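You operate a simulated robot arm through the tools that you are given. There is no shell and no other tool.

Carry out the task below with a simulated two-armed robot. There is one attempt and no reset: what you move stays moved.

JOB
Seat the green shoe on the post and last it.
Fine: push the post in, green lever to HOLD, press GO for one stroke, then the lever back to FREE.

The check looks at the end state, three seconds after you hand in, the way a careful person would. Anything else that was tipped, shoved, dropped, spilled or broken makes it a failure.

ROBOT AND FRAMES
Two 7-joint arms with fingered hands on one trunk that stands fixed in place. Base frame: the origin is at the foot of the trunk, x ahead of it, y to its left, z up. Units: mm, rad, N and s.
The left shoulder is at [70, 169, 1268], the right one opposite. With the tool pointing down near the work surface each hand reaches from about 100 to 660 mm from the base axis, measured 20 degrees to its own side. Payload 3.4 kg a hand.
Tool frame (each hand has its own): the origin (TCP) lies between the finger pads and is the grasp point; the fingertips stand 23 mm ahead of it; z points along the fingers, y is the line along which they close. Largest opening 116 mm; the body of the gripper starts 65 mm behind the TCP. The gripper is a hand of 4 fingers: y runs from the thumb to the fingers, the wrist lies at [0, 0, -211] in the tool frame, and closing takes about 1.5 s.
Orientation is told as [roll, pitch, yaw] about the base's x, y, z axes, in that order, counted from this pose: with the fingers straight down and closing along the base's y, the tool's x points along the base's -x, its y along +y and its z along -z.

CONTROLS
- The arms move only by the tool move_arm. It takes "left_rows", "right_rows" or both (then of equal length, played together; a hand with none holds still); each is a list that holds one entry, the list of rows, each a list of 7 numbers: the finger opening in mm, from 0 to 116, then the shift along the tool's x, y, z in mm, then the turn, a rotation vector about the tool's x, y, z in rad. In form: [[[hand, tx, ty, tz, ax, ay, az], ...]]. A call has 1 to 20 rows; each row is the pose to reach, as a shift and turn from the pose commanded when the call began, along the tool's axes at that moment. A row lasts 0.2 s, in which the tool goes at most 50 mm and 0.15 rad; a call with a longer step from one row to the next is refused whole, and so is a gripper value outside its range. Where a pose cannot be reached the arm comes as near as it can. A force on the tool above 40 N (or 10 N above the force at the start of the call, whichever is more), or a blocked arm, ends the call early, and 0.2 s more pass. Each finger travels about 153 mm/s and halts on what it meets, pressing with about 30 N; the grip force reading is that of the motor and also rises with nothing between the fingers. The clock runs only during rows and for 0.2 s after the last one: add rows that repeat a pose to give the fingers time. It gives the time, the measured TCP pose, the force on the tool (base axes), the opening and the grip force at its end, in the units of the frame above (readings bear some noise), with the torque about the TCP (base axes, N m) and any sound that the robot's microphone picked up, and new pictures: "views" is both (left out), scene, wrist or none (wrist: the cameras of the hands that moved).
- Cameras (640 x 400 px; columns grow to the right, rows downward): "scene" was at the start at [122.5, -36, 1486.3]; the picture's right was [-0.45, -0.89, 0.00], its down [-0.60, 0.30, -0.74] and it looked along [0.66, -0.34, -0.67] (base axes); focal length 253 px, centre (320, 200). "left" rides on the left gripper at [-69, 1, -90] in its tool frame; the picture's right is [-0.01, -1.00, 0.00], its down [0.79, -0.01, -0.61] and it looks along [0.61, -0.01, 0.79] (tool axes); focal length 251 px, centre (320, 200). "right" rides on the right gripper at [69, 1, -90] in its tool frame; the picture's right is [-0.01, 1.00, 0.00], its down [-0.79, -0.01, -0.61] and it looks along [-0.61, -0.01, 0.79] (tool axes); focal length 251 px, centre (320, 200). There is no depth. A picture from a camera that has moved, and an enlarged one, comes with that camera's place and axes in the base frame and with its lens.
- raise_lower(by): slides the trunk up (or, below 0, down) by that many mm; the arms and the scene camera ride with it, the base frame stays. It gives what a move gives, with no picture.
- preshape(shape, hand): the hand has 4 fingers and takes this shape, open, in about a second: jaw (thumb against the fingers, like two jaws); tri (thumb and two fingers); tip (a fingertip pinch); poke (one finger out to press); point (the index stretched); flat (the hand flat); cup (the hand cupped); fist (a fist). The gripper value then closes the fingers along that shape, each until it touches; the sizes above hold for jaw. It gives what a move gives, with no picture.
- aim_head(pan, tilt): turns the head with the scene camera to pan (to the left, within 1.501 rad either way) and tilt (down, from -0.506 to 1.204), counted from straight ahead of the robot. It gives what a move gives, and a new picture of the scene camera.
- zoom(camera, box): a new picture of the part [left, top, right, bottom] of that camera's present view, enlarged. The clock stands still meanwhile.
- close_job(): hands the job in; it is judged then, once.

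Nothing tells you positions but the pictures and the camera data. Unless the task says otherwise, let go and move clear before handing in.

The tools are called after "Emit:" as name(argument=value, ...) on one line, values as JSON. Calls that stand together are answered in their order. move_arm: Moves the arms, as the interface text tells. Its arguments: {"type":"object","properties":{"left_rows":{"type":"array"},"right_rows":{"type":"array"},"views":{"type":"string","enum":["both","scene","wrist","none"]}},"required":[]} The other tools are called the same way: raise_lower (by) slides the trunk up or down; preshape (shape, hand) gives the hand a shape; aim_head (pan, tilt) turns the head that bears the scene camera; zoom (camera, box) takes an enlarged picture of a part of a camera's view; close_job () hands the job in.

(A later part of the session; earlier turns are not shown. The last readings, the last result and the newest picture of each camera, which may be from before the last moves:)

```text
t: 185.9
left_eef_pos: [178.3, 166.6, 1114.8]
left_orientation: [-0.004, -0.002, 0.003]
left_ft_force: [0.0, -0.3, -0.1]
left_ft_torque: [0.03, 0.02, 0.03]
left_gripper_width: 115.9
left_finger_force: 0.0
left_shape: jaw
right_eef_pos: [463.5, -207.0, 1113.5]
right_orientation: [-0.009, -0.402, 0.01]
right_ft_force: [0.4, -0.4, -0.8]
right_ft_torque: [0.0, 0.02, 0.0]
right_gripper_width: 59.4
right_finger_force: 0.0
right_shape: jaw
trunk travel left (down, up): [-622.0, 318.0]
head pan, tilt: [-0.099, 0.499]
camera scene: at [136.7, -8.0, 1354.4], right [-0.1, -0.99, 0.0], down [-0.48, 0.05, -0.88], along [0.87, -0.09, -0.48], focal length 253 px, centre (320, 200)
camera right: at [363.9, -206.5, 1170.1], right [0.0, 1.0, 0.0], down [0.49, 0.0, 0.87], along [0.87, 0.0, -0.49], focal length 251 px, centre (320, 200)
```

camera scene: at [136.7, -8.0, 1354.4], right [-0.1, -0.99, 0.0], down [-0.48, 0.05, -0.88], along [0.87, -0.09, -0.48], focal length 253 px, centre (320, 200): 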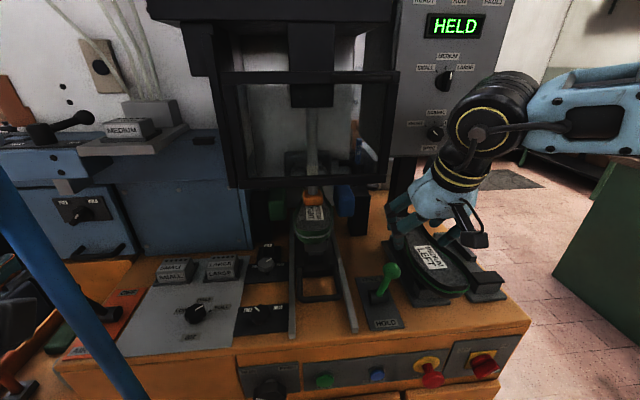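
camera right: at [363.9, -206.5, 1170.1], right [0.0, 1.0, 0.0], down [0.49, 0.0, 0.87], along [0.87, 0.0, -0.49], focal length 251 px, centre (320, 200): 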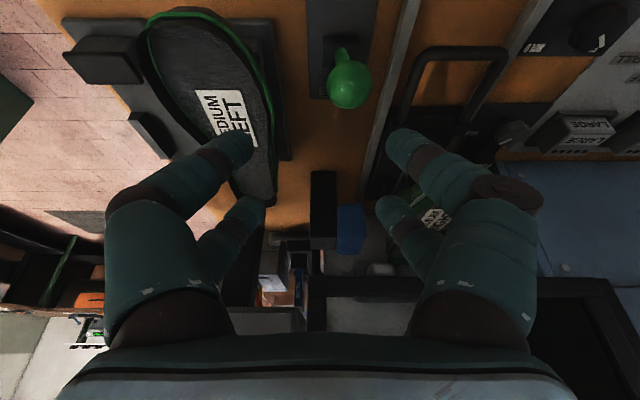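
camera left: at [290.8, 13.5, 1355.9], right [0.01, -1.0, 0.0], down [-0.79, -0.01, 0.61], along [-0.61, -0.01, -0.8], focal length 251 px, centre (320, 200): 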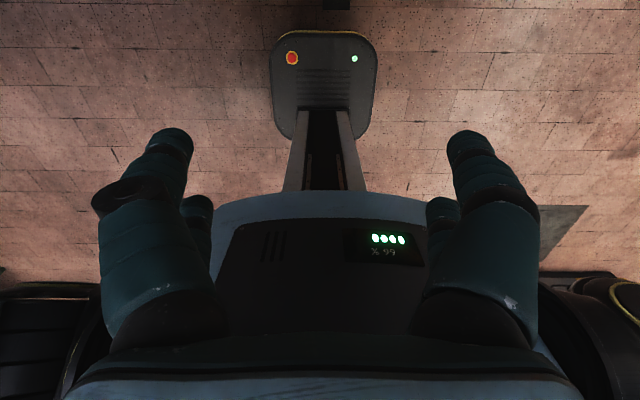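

The shoe is HELD and the lever stays at HOLD. Now GO: I'll pull the hand back in front of the machine and lower the trunk so it can reach the button near (440, -48, 733).

Emit:
move_arm(right_rows=[[[40, 25, 0, -10, 0, 0.02, 0], [20, 50, 0, -20, 0, 0.04, 0], [0, 75, 0, -30, 0, 0.06, 0], [0, 100, 0, -40, 0, 0.08, 0], [0, 125, 0, -50, 0, 0.1, 0], [0, 140, 0, -56, 0, 0.1, 0], [0, 140, 0, -56, 0, 0.1, 0]]], views="none")

Emit:
raise_lower(by=-255)

Emit:
aim_head(pan=-0.15, tilt=0.7)

Emit:
zoom(camera="scene", box=[220, 160, 440, 340])

```text
t: 187.5
left_eef_pos: [179.4, 167.7, 1114.7]
left_orientation: [-0.003, -0.001, 0.003]
left_ft_force: [0.4, 0.4, 0.4]
left_ft_torque: [-0.01, 0.03, 0.03]
left_gripper_width: 116.0
left_finger_force: 0.0
left_shape: jaw
right_eef_pos: [315.3, -207.1, 1112.0]
right_orientation: [-0.007, -0.301, 0.01]
right_ft_force: [0.2, -0.4, -0.7]
right_ft_torque: [0.01, 0.01, -0.03]
right_gripper_width: 0.0
right_finger_force: 30.1
right_shape: jaw
trunk travel left (down, up): [-622.0, 318.0]
head pan, tilt: [-0.099, 0.499]
```

```text
t: 190.1
left_eef_pos: [179.1, 166.3, 860.4]
left_orientation: [-0.002, -0.003, 0.002]
left_ft_force: [-0.1, -0.3, -0.5]
left_ft_torque: [-0.02, -0.03, -0.02]
left_gripper_width: 116.0
left_finger_force: 0.0
left_shape: jaw
right_eef_pos: [314.6, -205.5, 856.7]
right_orientation: [-0.007, -0.3, 0.009]
right_ft_force: [-0.5, 0.2, 0.0]
right_ft_torque: [-0.01, 0.0, 0.02]
right_gripper_width: 0.1
right_finger_force: 29.8
right_shape: jaw
trunk travel left (down, up): [-367.0, 573.0]
head pan, tilt: [-0.099, 0.499]
```

```text
t: 190.9
left_eef_pos: [179.4, 166.2, 859.9]
left_orientation: [-0.003, -0.004, 0.001]
left_ft_force: [0.5, 0.0, 0.1]
left_ft_torque: [0.04, -0.01, 0.01]
left_gripper_width: 115.9
left_finger_force: 0.0
left_shape: jaw
right_eef_pos: [314.5, -205.5, 856.6]
right_orientation: [-0.007, -0.301, 0.008]
right_ft_force: [0.1, -0.9, -0.9]
right_ft_torque: [0.03, 0.01, 0.02]
right_gripper_width: 0.2
right_finger_force: 30.0
right_shape: jaw
trunk travel left (down, up): [-367.0, 573.0]
head pan, tilt: [-0.15, 0.7]
camera scene: at [132.0, -10.8, 1081.6], right [-0.15, -0.99, 0.0], down [-0.64, 0.1, -0.77], along [0.76, -0.11, -0.64], focal length 253 px, centre (320, 200)
```

scene: 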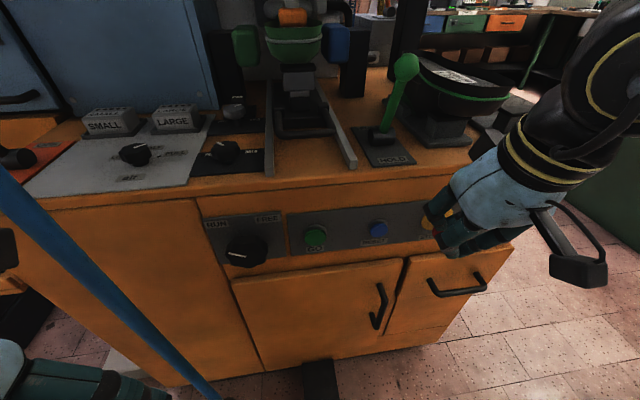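

```text
2.22 times, centred on (330, 250) of scene
camera zoom: at [132.0, -10.8, 1081.6], right [-0.15, -0.99, 0.0], down [-0.64, 0.1, -0.77], along [0.76, -0.11, -0.64], focal length 563 px, centre (298, 89)
```

zoom: 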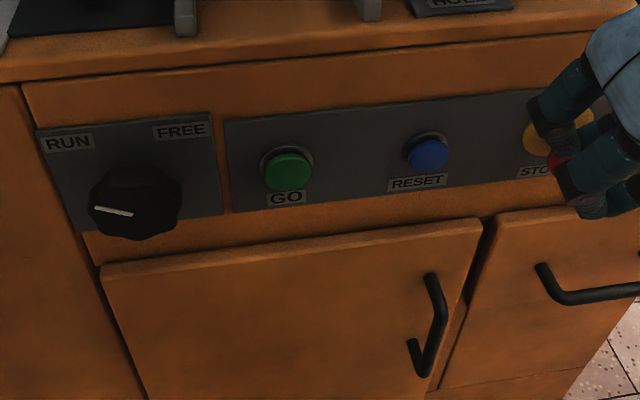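

GO's face is at about (438, -49, 736). I'll bring the closed fingers in front of it, slightly yawed so the wrist stays within reach, then lower them.

Emit:
move_arm(right_rows=[[[0, -10, 27, 3, -0.018, 0, -0.057], [0, -20, 54, 6, -0.036, 0, -0.115], [0, -29, 81, 9, -0.053, 0, -0.172], [0, -39, 108, 12, -0.071, 0, -0.23], [0, -48.2, 135, 14.9, -0.089, 0, -0.287], [0, -40, 135, 42, -0.089, 0, -0.287], [0, -31, 135, 70, -0.089, 0, -0.287], [0, -23, 135, 97, -0.089, 0, -0.287], [0, -14.2, 135, 124.7, -0.089, 0, -0.287], [0, -14.2, 135, 124.7, -0.089, 0, -0.287]]], views="both")

Emit:
zoom(camera="scene", box=[220, 160, 440, 340])

```text
t: 193.1
left_eef_pos: [179.9, 167.7, 859.0]
left_orientation: [-0.003, -0.002, 0.002]
left_ft_force: [-0.5, 1.1, 0.4]
left_ft_torque: [0.02, 0.01, -0.03]
left_gripper_width: 115.9
left_finger_force: 0.0
left_shape: jaw
right_eef_pos: [365.3, -71.0, 739.6]
right_orientation: [-0.005, -0.298, 0.308]
right_ft_force: [0.2, 0.2, 0.4]
right_ft_torque: [-0.02, -0.03, 0.0]
right_gripper_width: 0.0
right_finger_force: 29.8
right_shape: jaw
trunk travel left (down, up): [-367.0, 573.0]
head pan, tilt: [-0.15, 0.7]
camera scene: at [131.7, -10.8, 1081.6], right [-0.15, -0.99, 0.0], down [-0.64, 0.1, -0.77], along [0.76, -0.11, -0.64], focal length 253 px, centre (320, 200)
camera right: at [276.2, -98.0, 805.5], right [-0.29, 0.96, 0.0], down [0.55, 0.17, 0.81], along [0.78, 0.24, -0.58], focal length 251 px, centre (320, 200)
```

scene: 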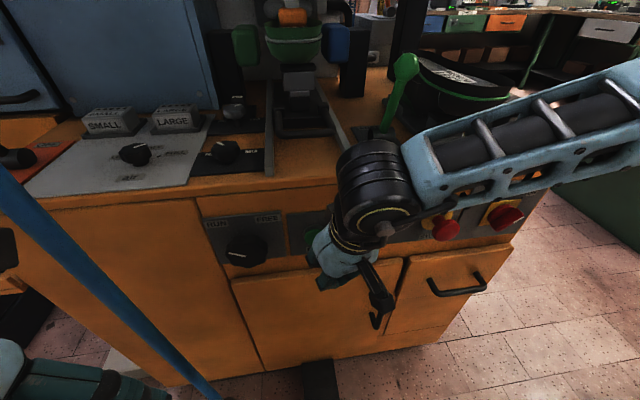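
right: 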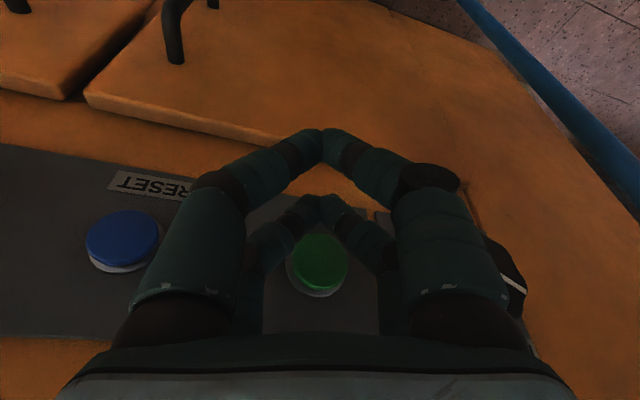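

```text
2.22 times, centred on (330, 250) of scene
camera zoom: at [131.7, -10.8, 1081.6], right [-0.15, -0.99, 0.0], down [-0.64, 0.1, -0.77], along [0.76, -0.11, -0.64], focal length 563 px, centre (298, 89)
```

zoom: 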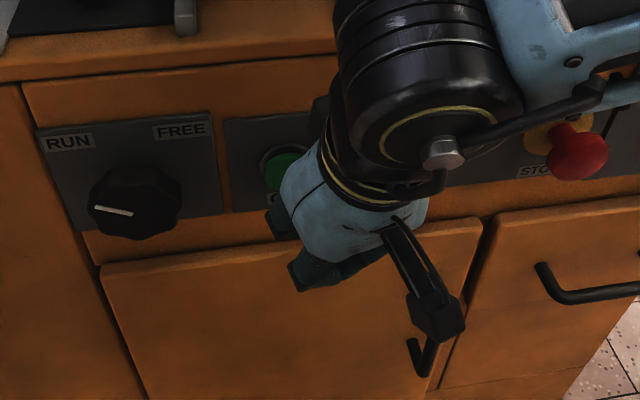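

GO is visible right ahead between the fingertips. I'll line up in y and z and move close to it.

Emit:
move_arm(right_rows=[[[0, -8, 2.5, 0.2, 0, 0, 0], [0, -16, 5, 0.4, 0, 0, 0], [0, -23.9, 7.4, 0.6, 0, 0, 0], [0, -23.9, 7.4, 0.6, 0, 0, 0]]], views="both")

Emit:
zoom(camera="right", box=[220, 150, 420, 350])

```text
t: 194.1
left_eef_pos: [179.6, 166.4, 858.9]
left_orientation: [-0.003, -0.005, 0.003]
left_ft_force: [0.2, 0.0, 0.0]
left_ft_torque: [0.0, 0.0, -0.04]
left_gripper_width: 115.8
left_finger_force: 0.1
left_shape: jaw
right_eef_pos: [382.9, -57.6, 747.0]
right_orientation: [-0.007, -0.298, 0.309]
right_ft_force: [0.1, 0.1, 0.1]
right_ft_torque: [0.02, 0.0, 0.02]
right_gripper_width: 0.2
right_finger_force: 30.1
right_shape: jaw
trunk travel left (down, up): [-367.0, 573.0]
head pan, tilt: [-0.15, 0.7]
camera scene: at [131.9, -10.8, 1081.5], right [-0.15, -0.99, 0.0], down [-0.64, 0.1, -0.76], along [0.76, -0.11, -0.64], focal length 253 px, centre (320, 200)
camera right: at [295.5, -83.9, 812.5], right [-0.29, 0.96, 0.0], down [0.55, 0.17, 0.81], along [0.78, 0.24, -0.58], focal length 251 px, centre (320, 200)
```

scene: 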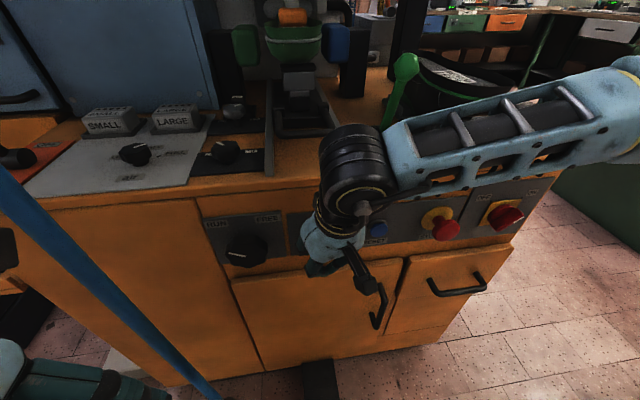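
right: 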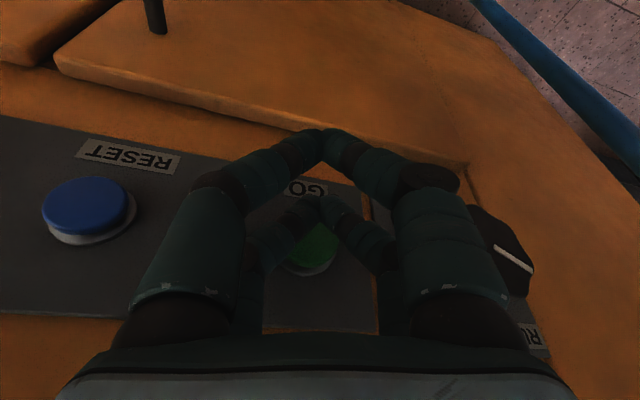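

```text
2.00 times, centred on (320, 250) of right
camera zoom: at [295.5, -83.9, 812.5], right [-0.29, 0.96, 0.0], down [0.55, 0.17, 0.81], along [0.78, 0.24, -0.58], focal length 503 px, centre (320, 100)
```

zoom: 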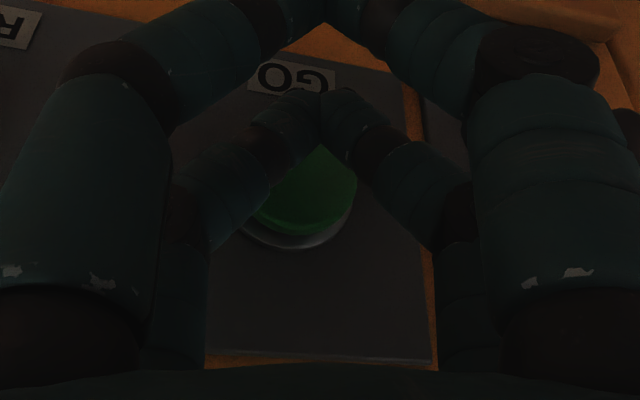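

Aligned. I'll advance straight toward the button in small steps.

Emit:
move_arm(right_rows=[[[0, -4.6, -1.5, 1.4, 0, 0, 0], [0, -9.1, -3, 2.8, 0, 0, 0], [0, -13.7, -4.5, 4.2, 0, 0, 0]]], views="wrist")

```text
t: 194.9
left_eef_pos: [179.6, 167.0, 859.4]
left_orientation: [-0.002, 0.0, 0.003]
left_ft_force: [-0.3, -1.0, 0.7]
left_ft_torque: [0.0, 0.0, 0.0]
left_gripper_width: 116.4
left_finger_force: 0.1
left_shape: jaw
right_eef_pos: [400.3, -57.9, 746.2]
right_orientation: [-0.006, -0.3, 0.309]
right_ft_force: [-0.4, 0.0, -1.2]
right_ft_torque: [0.0, -0.03, 0.0]
right_gripper_width: 0.1
right_finger_force: 30.0
right_shape: jaw
trunk travel left (down, up): [-367.0, 573.0]
head pan, tilt: [-0.15, 0.7]
camera right: at [310.5, -83.6, 812.3], right [-0.29, 0.96, 0.0], down [0.55, 0.17, 0.81], along [0.78, 0.24, -0.58], focal length 251 px, centre (320, 200)
```

right: 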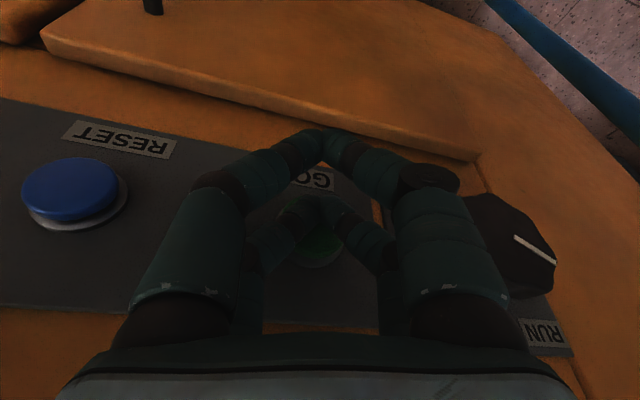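

Emit:
move_arm(right_rows=[[[0, -2.7, -0.9, 0.8, 0, 0, 0], [0, -5.5, -1.8, 1.7, 0, 0, 0]]], views="none")

```text
t: 195.5
left_eef_pos: [177.9, 167.4, 859.3]
left_orientation: [-0.003, -0.003, 0.001]
left_ft_force: [0.7, -0.7, 0.0]
left_ft_torque: [-0.02, -0.03, 0.0]
left_gripper_width: 115.8
left_finger_force: 0.1
left_shape: jaw
right_eef_pos: [404.7, -58.6, 746.7]
right_orientation: [-0.007, -0.299, 0.31]
right_ft_force: [-4.0, 0.5, -0.9]
right_ft_torque: [-0.02, 0.08, 0.01]
right_gripper_width: 0.4
right_finger_force: 30.2
right_shape: jaw
trunk travel left (down, up): [-367.0, 573.0]
head pan, tilt: [-0.15, 0.7]
heard: click
```

A click was heard with about 4 N: GO has been pressed. I'll withdraw at once and look at the display.

Emit:
move_arm(right_rows=[[[0, 10, 3.3, -3, 0, 0, 0], [0, 25, 8, -8, 0, 0, 0], [0, 40, 10, -12, 0, 0, 0]]], views="none")

Emit:
aim_head(pan=-0.25, tilt=0.0)

Emit:
zoom(camera="scene", box=[260, 0, 460, 120])

```text
t: 196.3
left_eef_pos: [178.9, 167.7, 859.1]
left_orientation: [-0.004, -0.003, 0.002]
left_ft_force: [1.1, -0.4, 0.8]
left_ft_torque: [0.0, -0.01, 0.0]
left_gripper_width: 115.8
left_finger_force: 0.0
left_shape: jaw
right_eef_pos: [360.5, -59.9, 747.7]
right_orientation: [-0.006, -0.299, 0.309]
right_ft_force: [-0.1, 0.8, 0.6]
right_ft_torque: [-0.01, 0.03, -0.01]
right_gripper_width: 0.0
right_finger_force: 30.0
right_shape: jaw
trunk travel left (down, up): [-367.0, 573.0]
head pan, tilt: [-0.15, 0.7]
```

```text
t: 197.3
left_eef_pos: [179.5, 167.1, 859.2]
left_orientation: [-0.004, -0.005, 0.002]
left_ft_force: [-0.5, 0.4, 0.2]
left_ft_torque: [0.01, -0.01, 0.0]
left_gripper_width: 115.8
left_finger_force: 0.0
left_shape: jaw
right_eef_pos: [361.8, -61.3, 747.2]
right_orientation: [-0.007, -0.298, 0.311]
right_ft_force: [-0.5, 0.4, -0.2]
right_ft_torque: [-0.05, -0.01, 0.02]
right_gripper_width: 0.0
right_finger_force: 29.6
right_shape: jaw
trunk travel left (down, up): [-367.0, 573.0]
head pan, tilt: [-0.25, 0.0]
camera scene: at [135.3, -20.3, 1145.3], right [-0.25, -0.97, 0.0], down [0.0, 0.0, -1.0], along [0.97, -0.25, 0.0], focal length 253 px, centre (320, 200)
```

scene: 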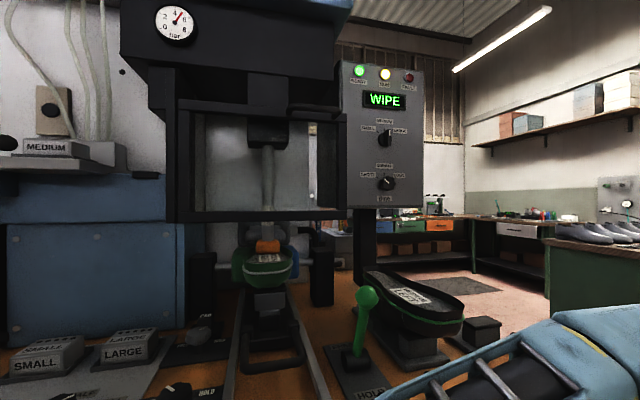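

```text
3.20 times, centred on (360, 60) of scene
camera zoom: at [135.3, -20.3, 1145.3], right [-0.25, -0.97, 0.0], down [0.0, 0.0, -1.0], along [0.97, -0.25, 0.0], focal length 810 px, centre (192, 648)
```

zoom: 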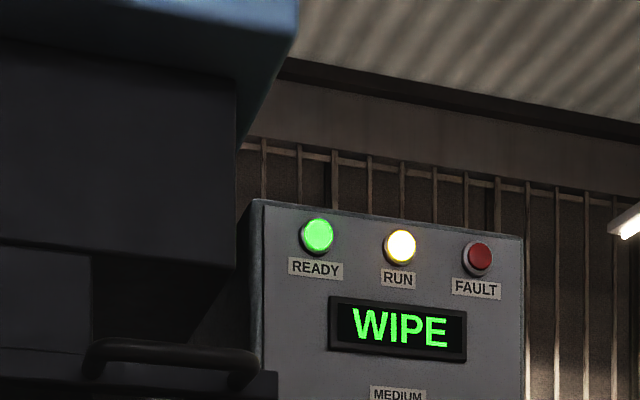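

The stroke is running (WIPE, RUN lamp lit, no FAULT). I'll bring the hand back and right while it finishes.

Emit:
move_arm(right_rows=[[[0, 15, -5, -20, 0, 0, 0.02], [0, 25, -20, -45, 0.02, 0, 0.06], [0, 30, -45, -70, 0.04, 0, 0.12], [0, 30, -75, -95, 0.06, 0, 0.18], [0, 30, -105, -110, 0.075, 0, 0.24], [0, 30, -140, -115, 0.089, 0, 0.287], [0, 30, -150, -115, 0.089, 0, 0.287], [0, 30, -150, -115, 0.089, 0, 0.287], [0, 30, -150, -115, 0.089, 0, 0.287], [0, 30, -150, -115, 0.089, 0, 0.287]]], views="scene")

Emit:
zoom(camera="scene", box=[200, 60, 420, 320])

```text
t: 199.5
left_eef_pos: [181.0, 167.1, 860.2]
left_orientation: [-0.002, -0.003, 0.002]
left_ft_force: [0.1, -1.1, 1.0]
left_ft_torque: [0.0, 0.02, 0.01]
left_gripper_width: 115.8
left_finger_force: 0.0
left_shape: jaw
right_eef_pos: [348.1, -222.2, 848.4]
right_orientation: [-0.008, -0.299, 0.007]
right_ft_force: [-0.6, 0.2, -0.7]
right_ft_torque: [0.01, 0.02, -0.02]
right_gripper_width: 0.0
right_finger_force: 29.4
right_shape: jaw
trunk travel left (down, up): [-367.0, 573.0]
head pan, tilt: [-0.25, 0.0]
camera scene: at [135.2, -20.4, 1145.4], right [-0.25, -0.97, 0.0], down [0.0, 0.0, -1.0], along [0.97, -0.25, 0.0], focal length 253 px, centre (320, 200)
```

scene: 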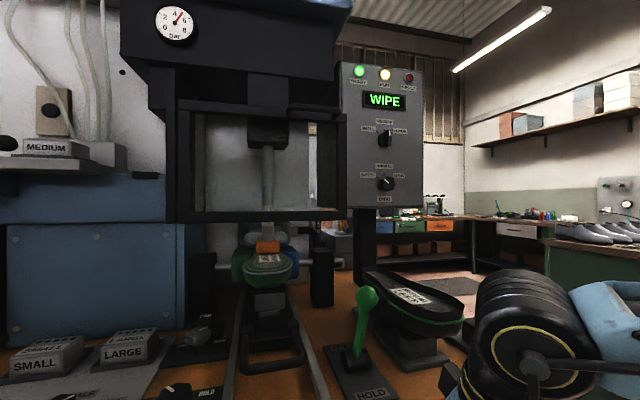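

```text
1.54 times, centred on (310, 190) of scene
camera zoom: at [135.2, -20.4, 1145.4], right [-0.25, -0.97, 0.0], down [0.0, 0.0, -1.0], along [0.97, -0.25, 0.0], focal length 390 px, centre (335, 215)
```

zoom: 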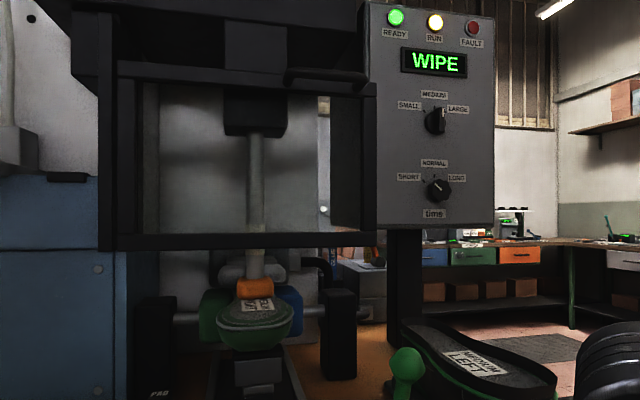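

The pads have closed and it is still wiping. I'll raise the trunk for the lever meanwhile, and check the display again.

Emit:
raise_lower(by=255)

Emit:
aim_head(pan=-0.15, tilt=0.35)

Emit:
zoom(camera="scene", box=[220, 100, 440, 320])

```text
t: 202.2
left_eef_pos: [180.6, 167.2, 1115.7]
left_orientation: [-0.004, -0.003, 0.002]
left_ft_force: [-0.1, -0.1, 0.0]
left_ft_torque: [0.0, -0.03, 0.0]
left_gripper_width: 116.0
left_finger_force: 0.0
left_shape: jaw
right_eef_pos: [348.3, -222.3, 1104.1]
right_orientation: [-0.006, -0.299, 0.007]
right_ft_force: [-0.9, -0.2, 0.3]
right_ft_torque: [0.03, 0.03, -0.03]
right_gripper_width: 0.1
right_finger_force: 30.2
right_shape: jaw
trunk travel left (down, up): [-622.0, 318.0]
head pan, tilt: [-0.25, 0.0]
```

```text
t: 203.0
left_eef_pos: [179.5, 167.7, 1115.5]
left_orientation: [-0.005, -0.004, 0.002]
left_ft_force: [-0.4, -0.4, -0.1]
left_ft_torque: [-0.02, 0.01, 0.0]
left_gripper_width: 115.9
left_finger_force: 0.1
left_shape: jaw
right_eef_pos: [349.4, -222.7, 1103.8]
right_orientation: [-0.007, -0.299, 0.009]
right_ft_force: [-0.2, 0.4, 0.5]
right_ft_torque: [-0.02, -0.03, 0.02]
right_gripper_width: 0.0
right_finger_force: 30.0
right_shape: jaw
trunk travel left (down, up): [-622.0, 318.0]
head pan, tilt: [-0.15, 0.351]
camera scene: at [140.0, -12.1, 1368.0], right [-0.15, -0.99, 0.0], down [-0.34, 0.05, -0.94], along [0.93, -0.14, -0.34], focal length 253 px, centre (320, 200)
```

scene: 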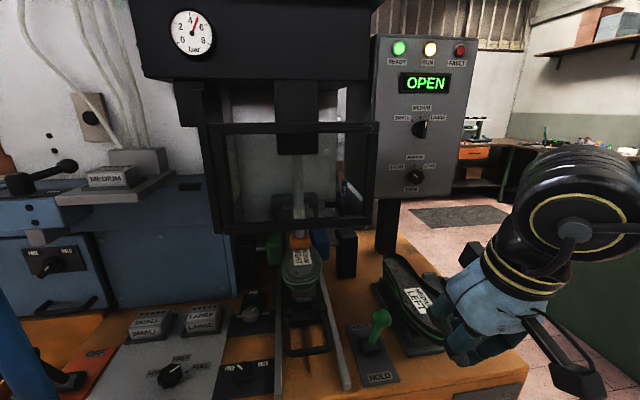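

```text
1.82 times, centred on (330, 210) of scene
camera zoom: at [140.0, -12.1, 1368.0], right [-0.15, -0.99, 0.0], down [-0.34, 0.05, -0.94], along [0.93, -0.14, -0.34], focal length 460 px, centre (302, 182)
```

zoom: 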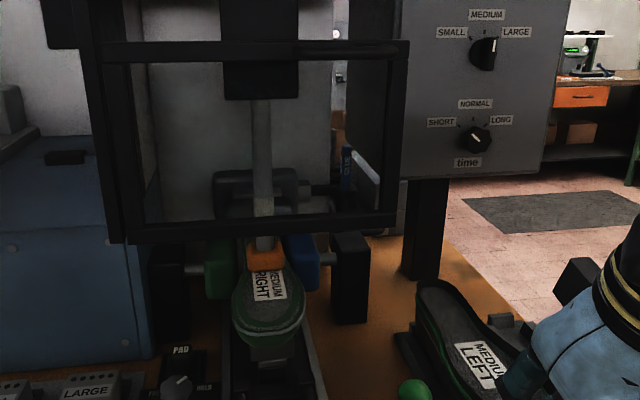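

The display says OPEN: the pads are retracting. I'll wait a couple of seconds for the cycle to end.

Emit:
move_arm(right_rows=[[[0, 0, 0, 0, 0, 0, 0], [0, 0, 0, 0, 0, 0, 0], [0, 0, 0, 0, 0, 0, 0], [0, 0, 0, 0, 0, 0, 0], [0, 0, 0, 0, 0, 0, 0], [0, 0, 0, 0, 0, 0, 0], [0, 0, 0, 0, 0, 0, 0], [0, 0, 0, 0, 0, 0, 0], [0, 0, 0, 0, 0, 0, 0], [0, 0, 0, 0, 0, 0, 0]]], views="scene")

Emit:
zoom(camera="scene", box=[240, 200, 400, 340])

```text
t: 205.2
left_eef_pos: [179.8, 167.4, 1114.4]
left_orientation: [-0.002, -0.003, 0.002]
left_ft_force: [0.6, -0.2, -0.9]
left_ft_torque: [0.03, 0.02, 0.0]
left_gripper_width: 115.9
left_finger_force: 0.1
left_shape: jaw
right_eef_pos: [347.9, -222.2, 1103.9]
right_orientation: [-0.007, -0.299, 0.01]
right_ft_force: [0.1, -0.1, -0.6]
right_ft_torque: [-0.02, -0.03, -0.01]
right_gripper_width: 0.0
right_finger_force: 29.7
right_shape: jaw
trunk travel left (down, up): [-622.0, 318.0]
head pan, tilt: [-0.15, 0.351]
camera scene: at [140.1, -12.1, 1367.9], right [-0.15, -0.99, 0.0], down [-0.34, 0.05, -0.94], along [0.93, -0.14, -0.34], focal length 253 px, centre (320, 200)
```

scene: 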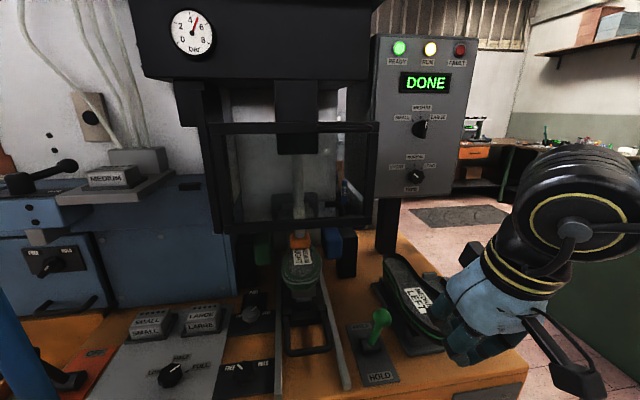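

```text
2.86 times, centred on (320, 270) of scene
camera zoom: at [140.1, -12.1, 1367.9], right [-0.15, -0.99, 0.0], down [-0.34, 0.05, -0.94], along [0.93, -0.14, -0.34], focal length 723 px, centre (320, 0)
```

zoom: 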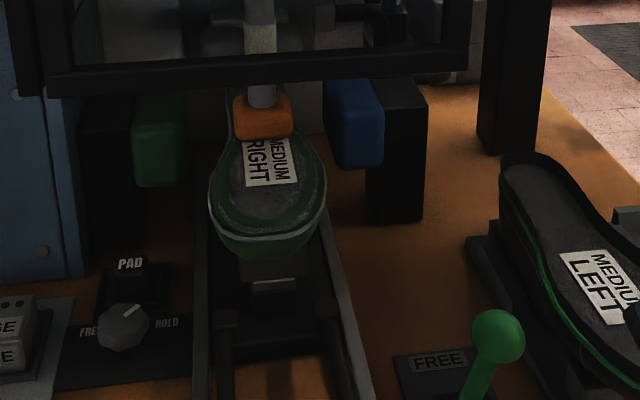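

DONE is displayed and the margin is folded in. Now I'll return the lever to FREE: position the open hand above the ball at about (483, -184).

Emit:
move_arm(right_rows=[[[30, -32, 10, 9, 0, -0.025, 0], [60, -65, 19, 18, 0, -0.05, 0], [60, -97, 28, 27, 0, -0.075, 0], [60, -129, 38, 35.7, 0, -0.1, 0], [60, -129, 38, 35.7, 0, -0.1, 0]]], views="wrist")

```text
t: 206.4
left_eef_pos: [179.2, 167.3, 1115.4]
left_orientation: [-0.003, -0.002, 0.0]
left_ft_force: [0.0, 0.1, 0.3]
left_ft_torque: [0.03, 0.0, -0.05]
left_gripper_width: 116.2
left_finger_force: 0.1
left_shape: jaw
right_eef_pos: [480.7, -183.8, 1106.8]
right_orientation: [-0.007, -0.403, 0.01]
right_ft_force: [0.7, -0.2, -0.1]
right_ft_torque: [-0.02, 0.0, 0.0]
right_gripper_width: 59.5
right_finger_force: 0.0
right_shape: jaw
trunk travel left (down, up): [-622.0, 318.0]
head pan, tilt: [-0.15, 0.351]
camera right: at [381.3, -182.5, 1162.6], right [0.0, 1.0, 0.0], down [0.49, 0.0, 0.87], along [0.87, 0.0, -0.49], focal length 251 px, centre (320, 200)
```

right: 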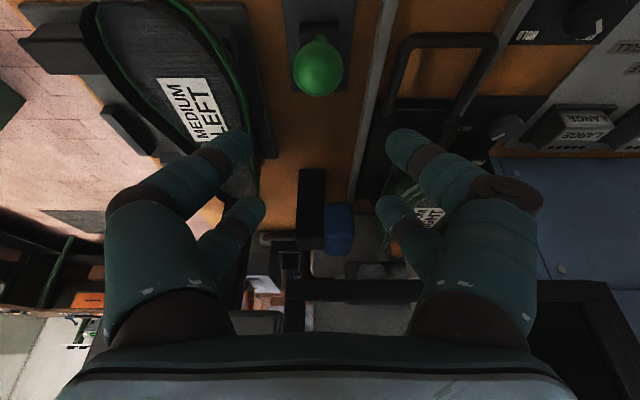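

Emit:
move_arm(right_rows=[[[60, 8, 0, 25, 0, 0, 0], [60, 18, 0, 50, 0, 0, 0], [60, 28, 0, 75, 0, 0, 0], [60, 39, 0, 100.7, 0, 0, 0], [60, 39, 0, 100.7, 0, 0, 0], [40, 39, 0, 100.7, 0, 0, 0], [25, 39, 0, 100.7, 0, 0, 0], [12, 39, 0, 100.7, 0, 0, 0], [10, 39, 0, 100.7, 0, 0, 0], [10, 39, 0, 100.7, 0, 0, 0]]], views="both")

```text
t: 208.6
left_eef_pos: [179.9, 167.4, 1113.1]
left_orientation: [-0.004, -0.004, 0.001]
left_ft_force: [0.2, -0.6, 0.1]
left_ft_torque: [0.0, -0.03, -0.01]
left_gripper_width: 115.6
left_finger_force: 0.2
left_shape: jaw
right_eef_pos: [487.2, -183.9, 998.2]
right_orientation: [-0.006, -0.399, 0.008]
right_ft_force: [0.9, -1.0, -0.2]
right_ft_torque: [-0.02, 0.01, -0.02]
right_gripper_width: 10.4
right_finger_force: 0.0
right_shape: jaw
trunk travel left (down, up): [-622.0, 318.0]
head pan, tilt: [-0.15, 0.351]
camera scene: at [140.2, -12.4, 1367.9], right [-0.15, -0.99, 0.0], down [-0.34, 0.05, -0.94], along [0.93, -0.14, -0.34], focal length 253 px, centre (320, 200)
camera right: at [386.4, -182.7, 1054.2], right [0.0, 1.0, 0.0], down [0.5, 0.0, 0.87], along [0.87, 0.0, -0.5], focal length 251 px, centre (320, 200)
```

scene: 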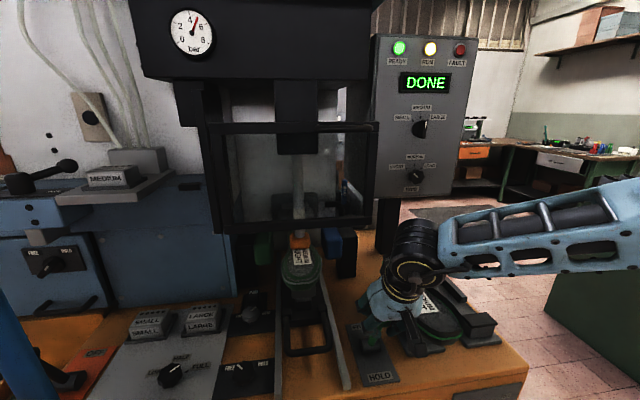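
right: 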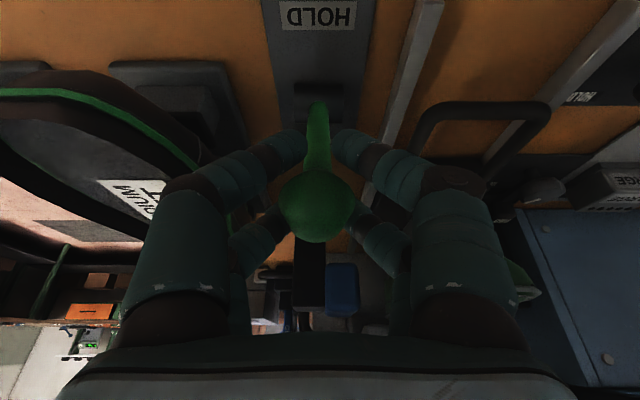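

The lever is captured again. I'll push it along the arc back to FREE.

Emit:
move_arm(right_rows=[[[10, -8, 0, 1, 0, 0, 0], [10, -15.8, 0, 2, 0, 0, 0], [10, -23.5, 0, 4, 0, 0, 0], [10, -31.1, 0, 6, 0, 0, 0], [10, -38.5, 0, 9, 0, 0, 0], [10, -45.8, 0, 11.8, 0, 0, 0], [10, -53, 0, 15.5, 0, 0, 0], [10, -59.8, 0, 19.3, 0, 0, 0], [10, -66.5, 0, 24, 0, 0, 0], [10, -72.7, 0, 28.4, 0, 0, 0], [10, -78, 0, 33, 0, 0, 0], [10, -82.9, 0, 37.6, 0, 0, 0]]], views="both")

Emit:
zoom(camera="scene", box=[240, 60, 480, 340])

```text
t: 211.2
left_eef_pos: [181.0, 167.3, 1114.3]
left_orientation: [-0.004, -0.004, 0.002]
left_ft_force: [-0.4, -0.3, -0.4]
left_ft_torque: [-0.03, 0.0, -0.03]
left_gripper_width: 115.9
left_finger_force: 0.0
left_shape: jaw
right_eef_pos: [575.1, -182.7, 997.7]
right_orientation: [-0.006, -0.401, 0.01]
right_ft_force: [1.1, 0.5, 0.2]
right_ft_torque: [0.02, -0.02, 0.0]
right_gripper_width: 10.2
right_finger_force: 0.0
right_shape: jaw
trunk travel left (down, up): [-622.0, 318.0]
head pan, tilt: [-0.15, 0.351]
camera scene: at [140.6, -12.1, 1367.9], right [-0.15, -0.99, 0.0], down [-0.34, 0.05, -0.94], along [0.93, -0.14, -0.34], focal length 253 px, centre (320, 200)
camera right: at [476.0, -182.8, 1052.9], right [0.0, 1.0, 0.0], down [0.5, 0.0, 0.87], along [0.87, 0.0, -0.5], focal length 251 px, centre (320, 200)
```

scene: 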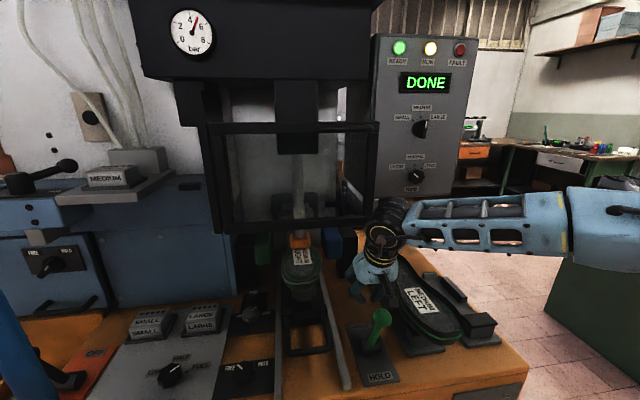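
right: 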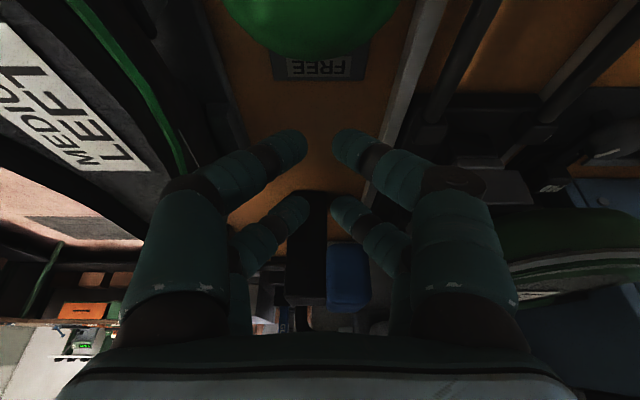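

```text
1.43 times, centred on (360, 200) of scene
camera zoom: at [140.6, -12.1, 1367.9], right [-0.15, -0.99, 0.0], down [-0.34, 0.05, -0.94], along [0.93, -0.14, -0.34], focal length 362 px, centre (263, 200)
```

zoom: 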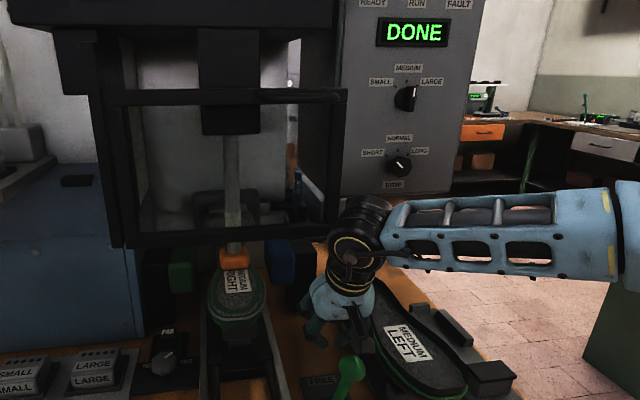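

The stick slipped between the fingers and the lever is still at HOLD. I'll lift over it, close the fingers fully and push the ball from the near side instead.

Emit:
move_arm(right_rows=[[[10, -13, 0, -31, 0, 0, 0], [10, -26, 0, -62, 0, 0, 0], [0, -39, 0, -92, 0, 0, 0], [0, -3, 0, -107, 0, 0, 0], [0, 33, 0, -122, 0, 0, 0], [0, 68, 0, -137, 0, 0, 0], [0, 103.8, 0, -152, 0, 0, 0], [0, 117, 0, -120, 0, 0, 0], [0, 131, 0, -88, 0, 0, 0], [0, 144.7, 0, -55.5, 0, 0, 0], [0, 144.7, 0, -55.5, 0, 0, 0]]], views="both")

Emit:
zoom(camera="scene", box=[280, 220, 480, 400])

```text
t: 213.6
left_eef_pos: [180.9, 167.2, 1114.7]
left_orientation: [-0.004, -0.003, 0.003]
left_ft_force: [-0.4, 0.0, 1.1]
left_ft_torque: [0.03, -0.01, -0.01]
left_gripper_width: 115.8
left_finger_force: 0.0
left_shape: jaw
right_eef_pos: [422.2, -183.8, 991.2]
right_orientation: [-0.005, -0.399, 0.007]
right_ft_force: [0.4, 0.5, 0.2]
right_ft_torque: [-0.01, 0.0, 0.0]
right_gripper_width: 0.0
right_finger_force: 30.3
right_shape: jaw
trunk travel left (down, up): [-622.0, 318.0]
head pan, tilt: [-0.15, 0.351]
camera scene: at [140.0, -11.9, 1367.9], right [-0.15, -0.99, 0.0], down [-0.34, 0.05, -0.94], along [0.93, -0.14, -0.34], focal length 253 px, centre (320, 200)
camera right: at [322.5, -182.8, 1046.4], right [0.0, 1.0, 0.0], down [0.5, 0.0, 0.87], along [0.87, 0.0, -0.5], focal length 251 px, centre (320, 200)
```

scene: 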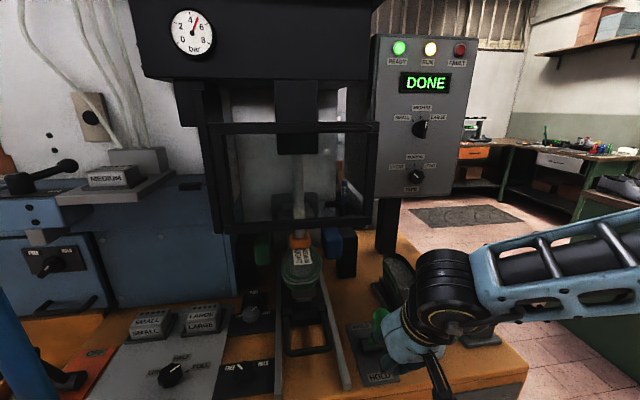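
right: 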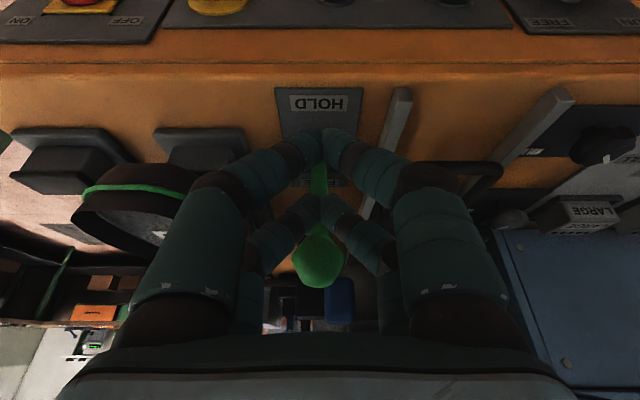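

```text
2.22 times, centred on (380, 310) of scene
camera zoom: at [140.0, -11.9, 1367.9], right [-0.15, -0.99, 0.0], down [-0.34, 0.05, -0.94], along [0.93, -0.14, -0.34], focal length 563 px, centre (187, -44)
```

zoom: 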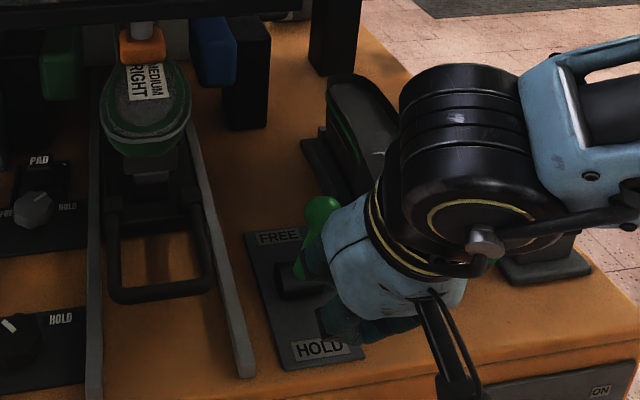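

The lever's ball (about x=492) is right in front of the closed fingers. I'll push it forward.

Emit:
move_arm(right_rows=[[[0, -9, 0, 3, 0, 0, 0], [0, -18, 0, 7, 0, 0, 0], [0, -27.6, 0, 11.7, 0, 0, 0], [0, -36, 0, 12, 0, 0, 0], [0, -46, 0, 13, 0, 0, 0], [0, -56, 0, 16, 0, 0, 0], [0, -65, 0, 20, 0, 0, 0]]], views="both")

Emit:
zoom(camera="scene", box=[280, 60, 480, 400])

```text
t: 215.2
left_eef_pos: [180.4, 166.0, 1114.7]
left_orientation: [-0.003, -0.003, 0.002]
left_ft_force: [0.3, -0.6, 0.6]
left_ft_torque: [0.03, 0.0, -0.02]
left_gripper_width: 115.8
left_finger_force: 0.1
left_shape: jaw
right_eef_pos: [489.2, -184.1, 999.4]
right_orientation: [-0.007, -0.398, 0.008]
right_ft_force: [-2.5, -0.3, 0.8]
right_ft_torque: [0.01, 0.01, -0.03]
right_gripper_width: 0.0
right_finger_force: 30.0
right_shape: jaw
trunk travel left (down, up): [-622.0, 318.0]
head pan, tilt: [-0.15, 0.351]
camera scene: at [140.0, -12.0, 1367.9], right [-0.15, -0.99, 0.0], down [-0.34, 0.05, -0.94], along [0.93, -0.14, -0.34], focal length 253 px, centre (320, 200)
camera right: at [389.4, -183.3, 1055.5], right [0.0, 1.0, 0.0], down [0.5, 0.0, 0.87], along [0.87, 0.0, -0.5], focal length 251 px, centre (320, 200)
```

scene: 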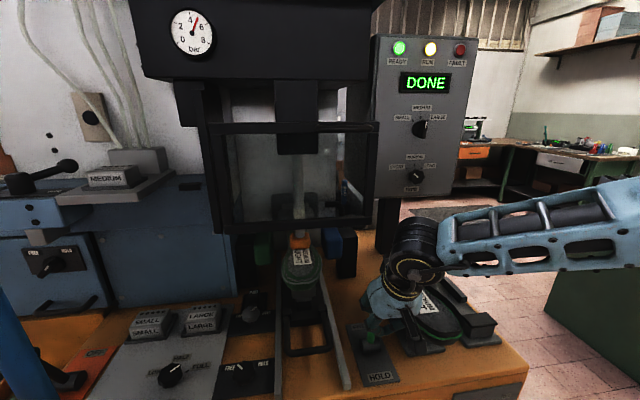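
right: 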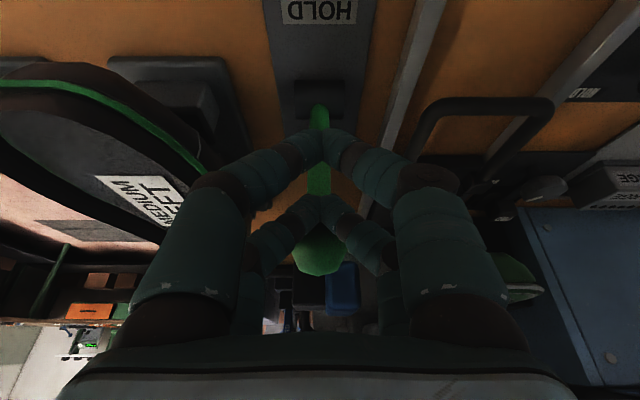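

```text
1.18 times, centred on (380, 230) of scene
camera zoom: at [140.0, -12.0, 1367.9], right [-0.15, -0.99, 0.0], down [-0.34, 0.05, -0.94], along [0.93, -0.14, -0.34], focal length 298 px, centre (249, 165)
```

zoom: 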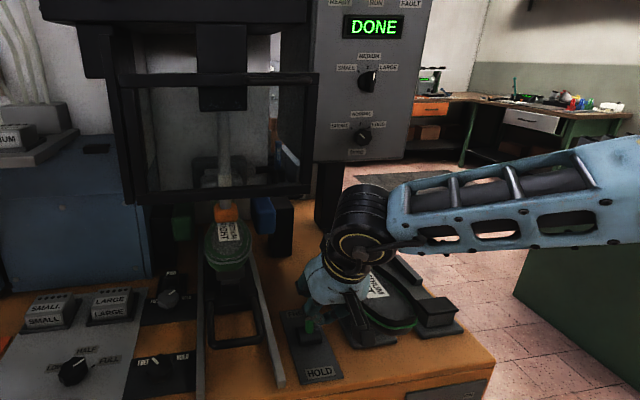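

It's moving with light force. I'll continue to the FREE end.

Emit:
move_arm(right_rows=[[[0, -8, 0, 3.5, 0, 0, 0], [0, -16, 0, 7.5, 0, 0, 0], [0, -24, 0, 12, 0, 0, 0], [0, -31, 0, 17, 0, 0, 0], [0, -37.5, 0, 22.5, 0, 0, 0], [0, -43.5, 0, 28, 0, 0, 0]]], views="both")

Emit:
zoom(camera="scene", box=[280, 60, 480, 400])

```text
t: 216.6
left_eef_pos: [175.7, 166.6, 1115.5]
left_orientation: [-0.003, -0.009, 0.002]
left_ft_force: [-0.2, 0.2, 0.3]
left_ft_torque: [0.03, 0.03, 0.01]
left_gripper_width: 116.0
left_finger_force: 0.0
left_shape: jaw
right_eef_pos: [535.1, -185.1, 993.0]
right_orientation: [-0.007, -0.401, 0.01]
right_ft_force: [-16.8, -5.0, 5.6]
right_ft_torque: [-0.11, 0.08, -0.17]
right_gripper_width: 0.1
right_finger_force: 29.6
right_shape: jaw
trunk travel left (down, up): [-622.0, 318.0]
head pan, tilt: [-0.15, 0.351]
camera scene: at [135.1, -13.3, 1368.5], right [-0.15, -0.99, 0.0], down [-0.34, 0.05, -0.94], along [0.93, -0.14, -0.34], focal length 253 px, centre (320, 200)
camera right: at [435.1, -184.1, 1048.1], right [0.0, 1.0, 0.0], down [0.49, 0.0, 0.87], along [0.87, 0.0, -0.49], focal length 251 px, centre (320, 200)
```

scene: 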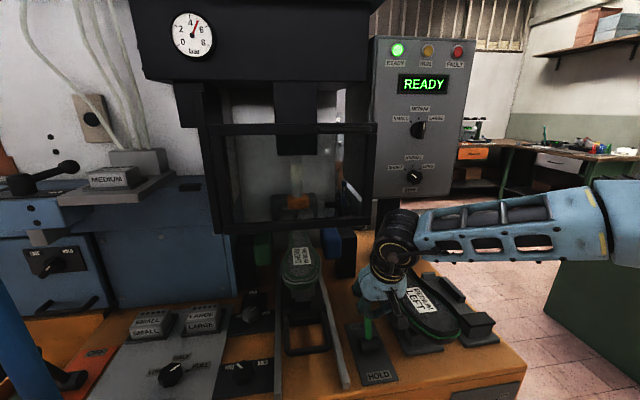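
right: 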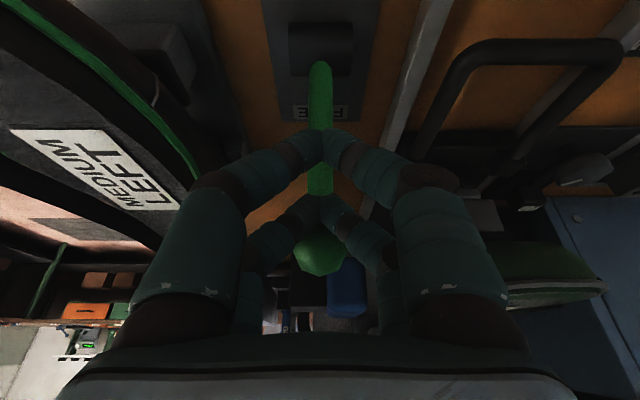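

```text
1.18 times, centred on (380, 230) of scene
camera zoom: at [135.1, -13.3, 1368.5], right [-0.15, -0.99, 0.0], down [-0.34, 0.05, -0.94], along [0.93, -0.14, -0.34], focal length 298 px, centre (249, 165)
```

zoom: 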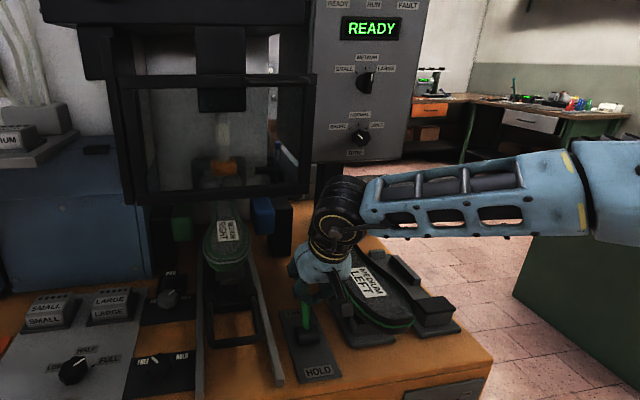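

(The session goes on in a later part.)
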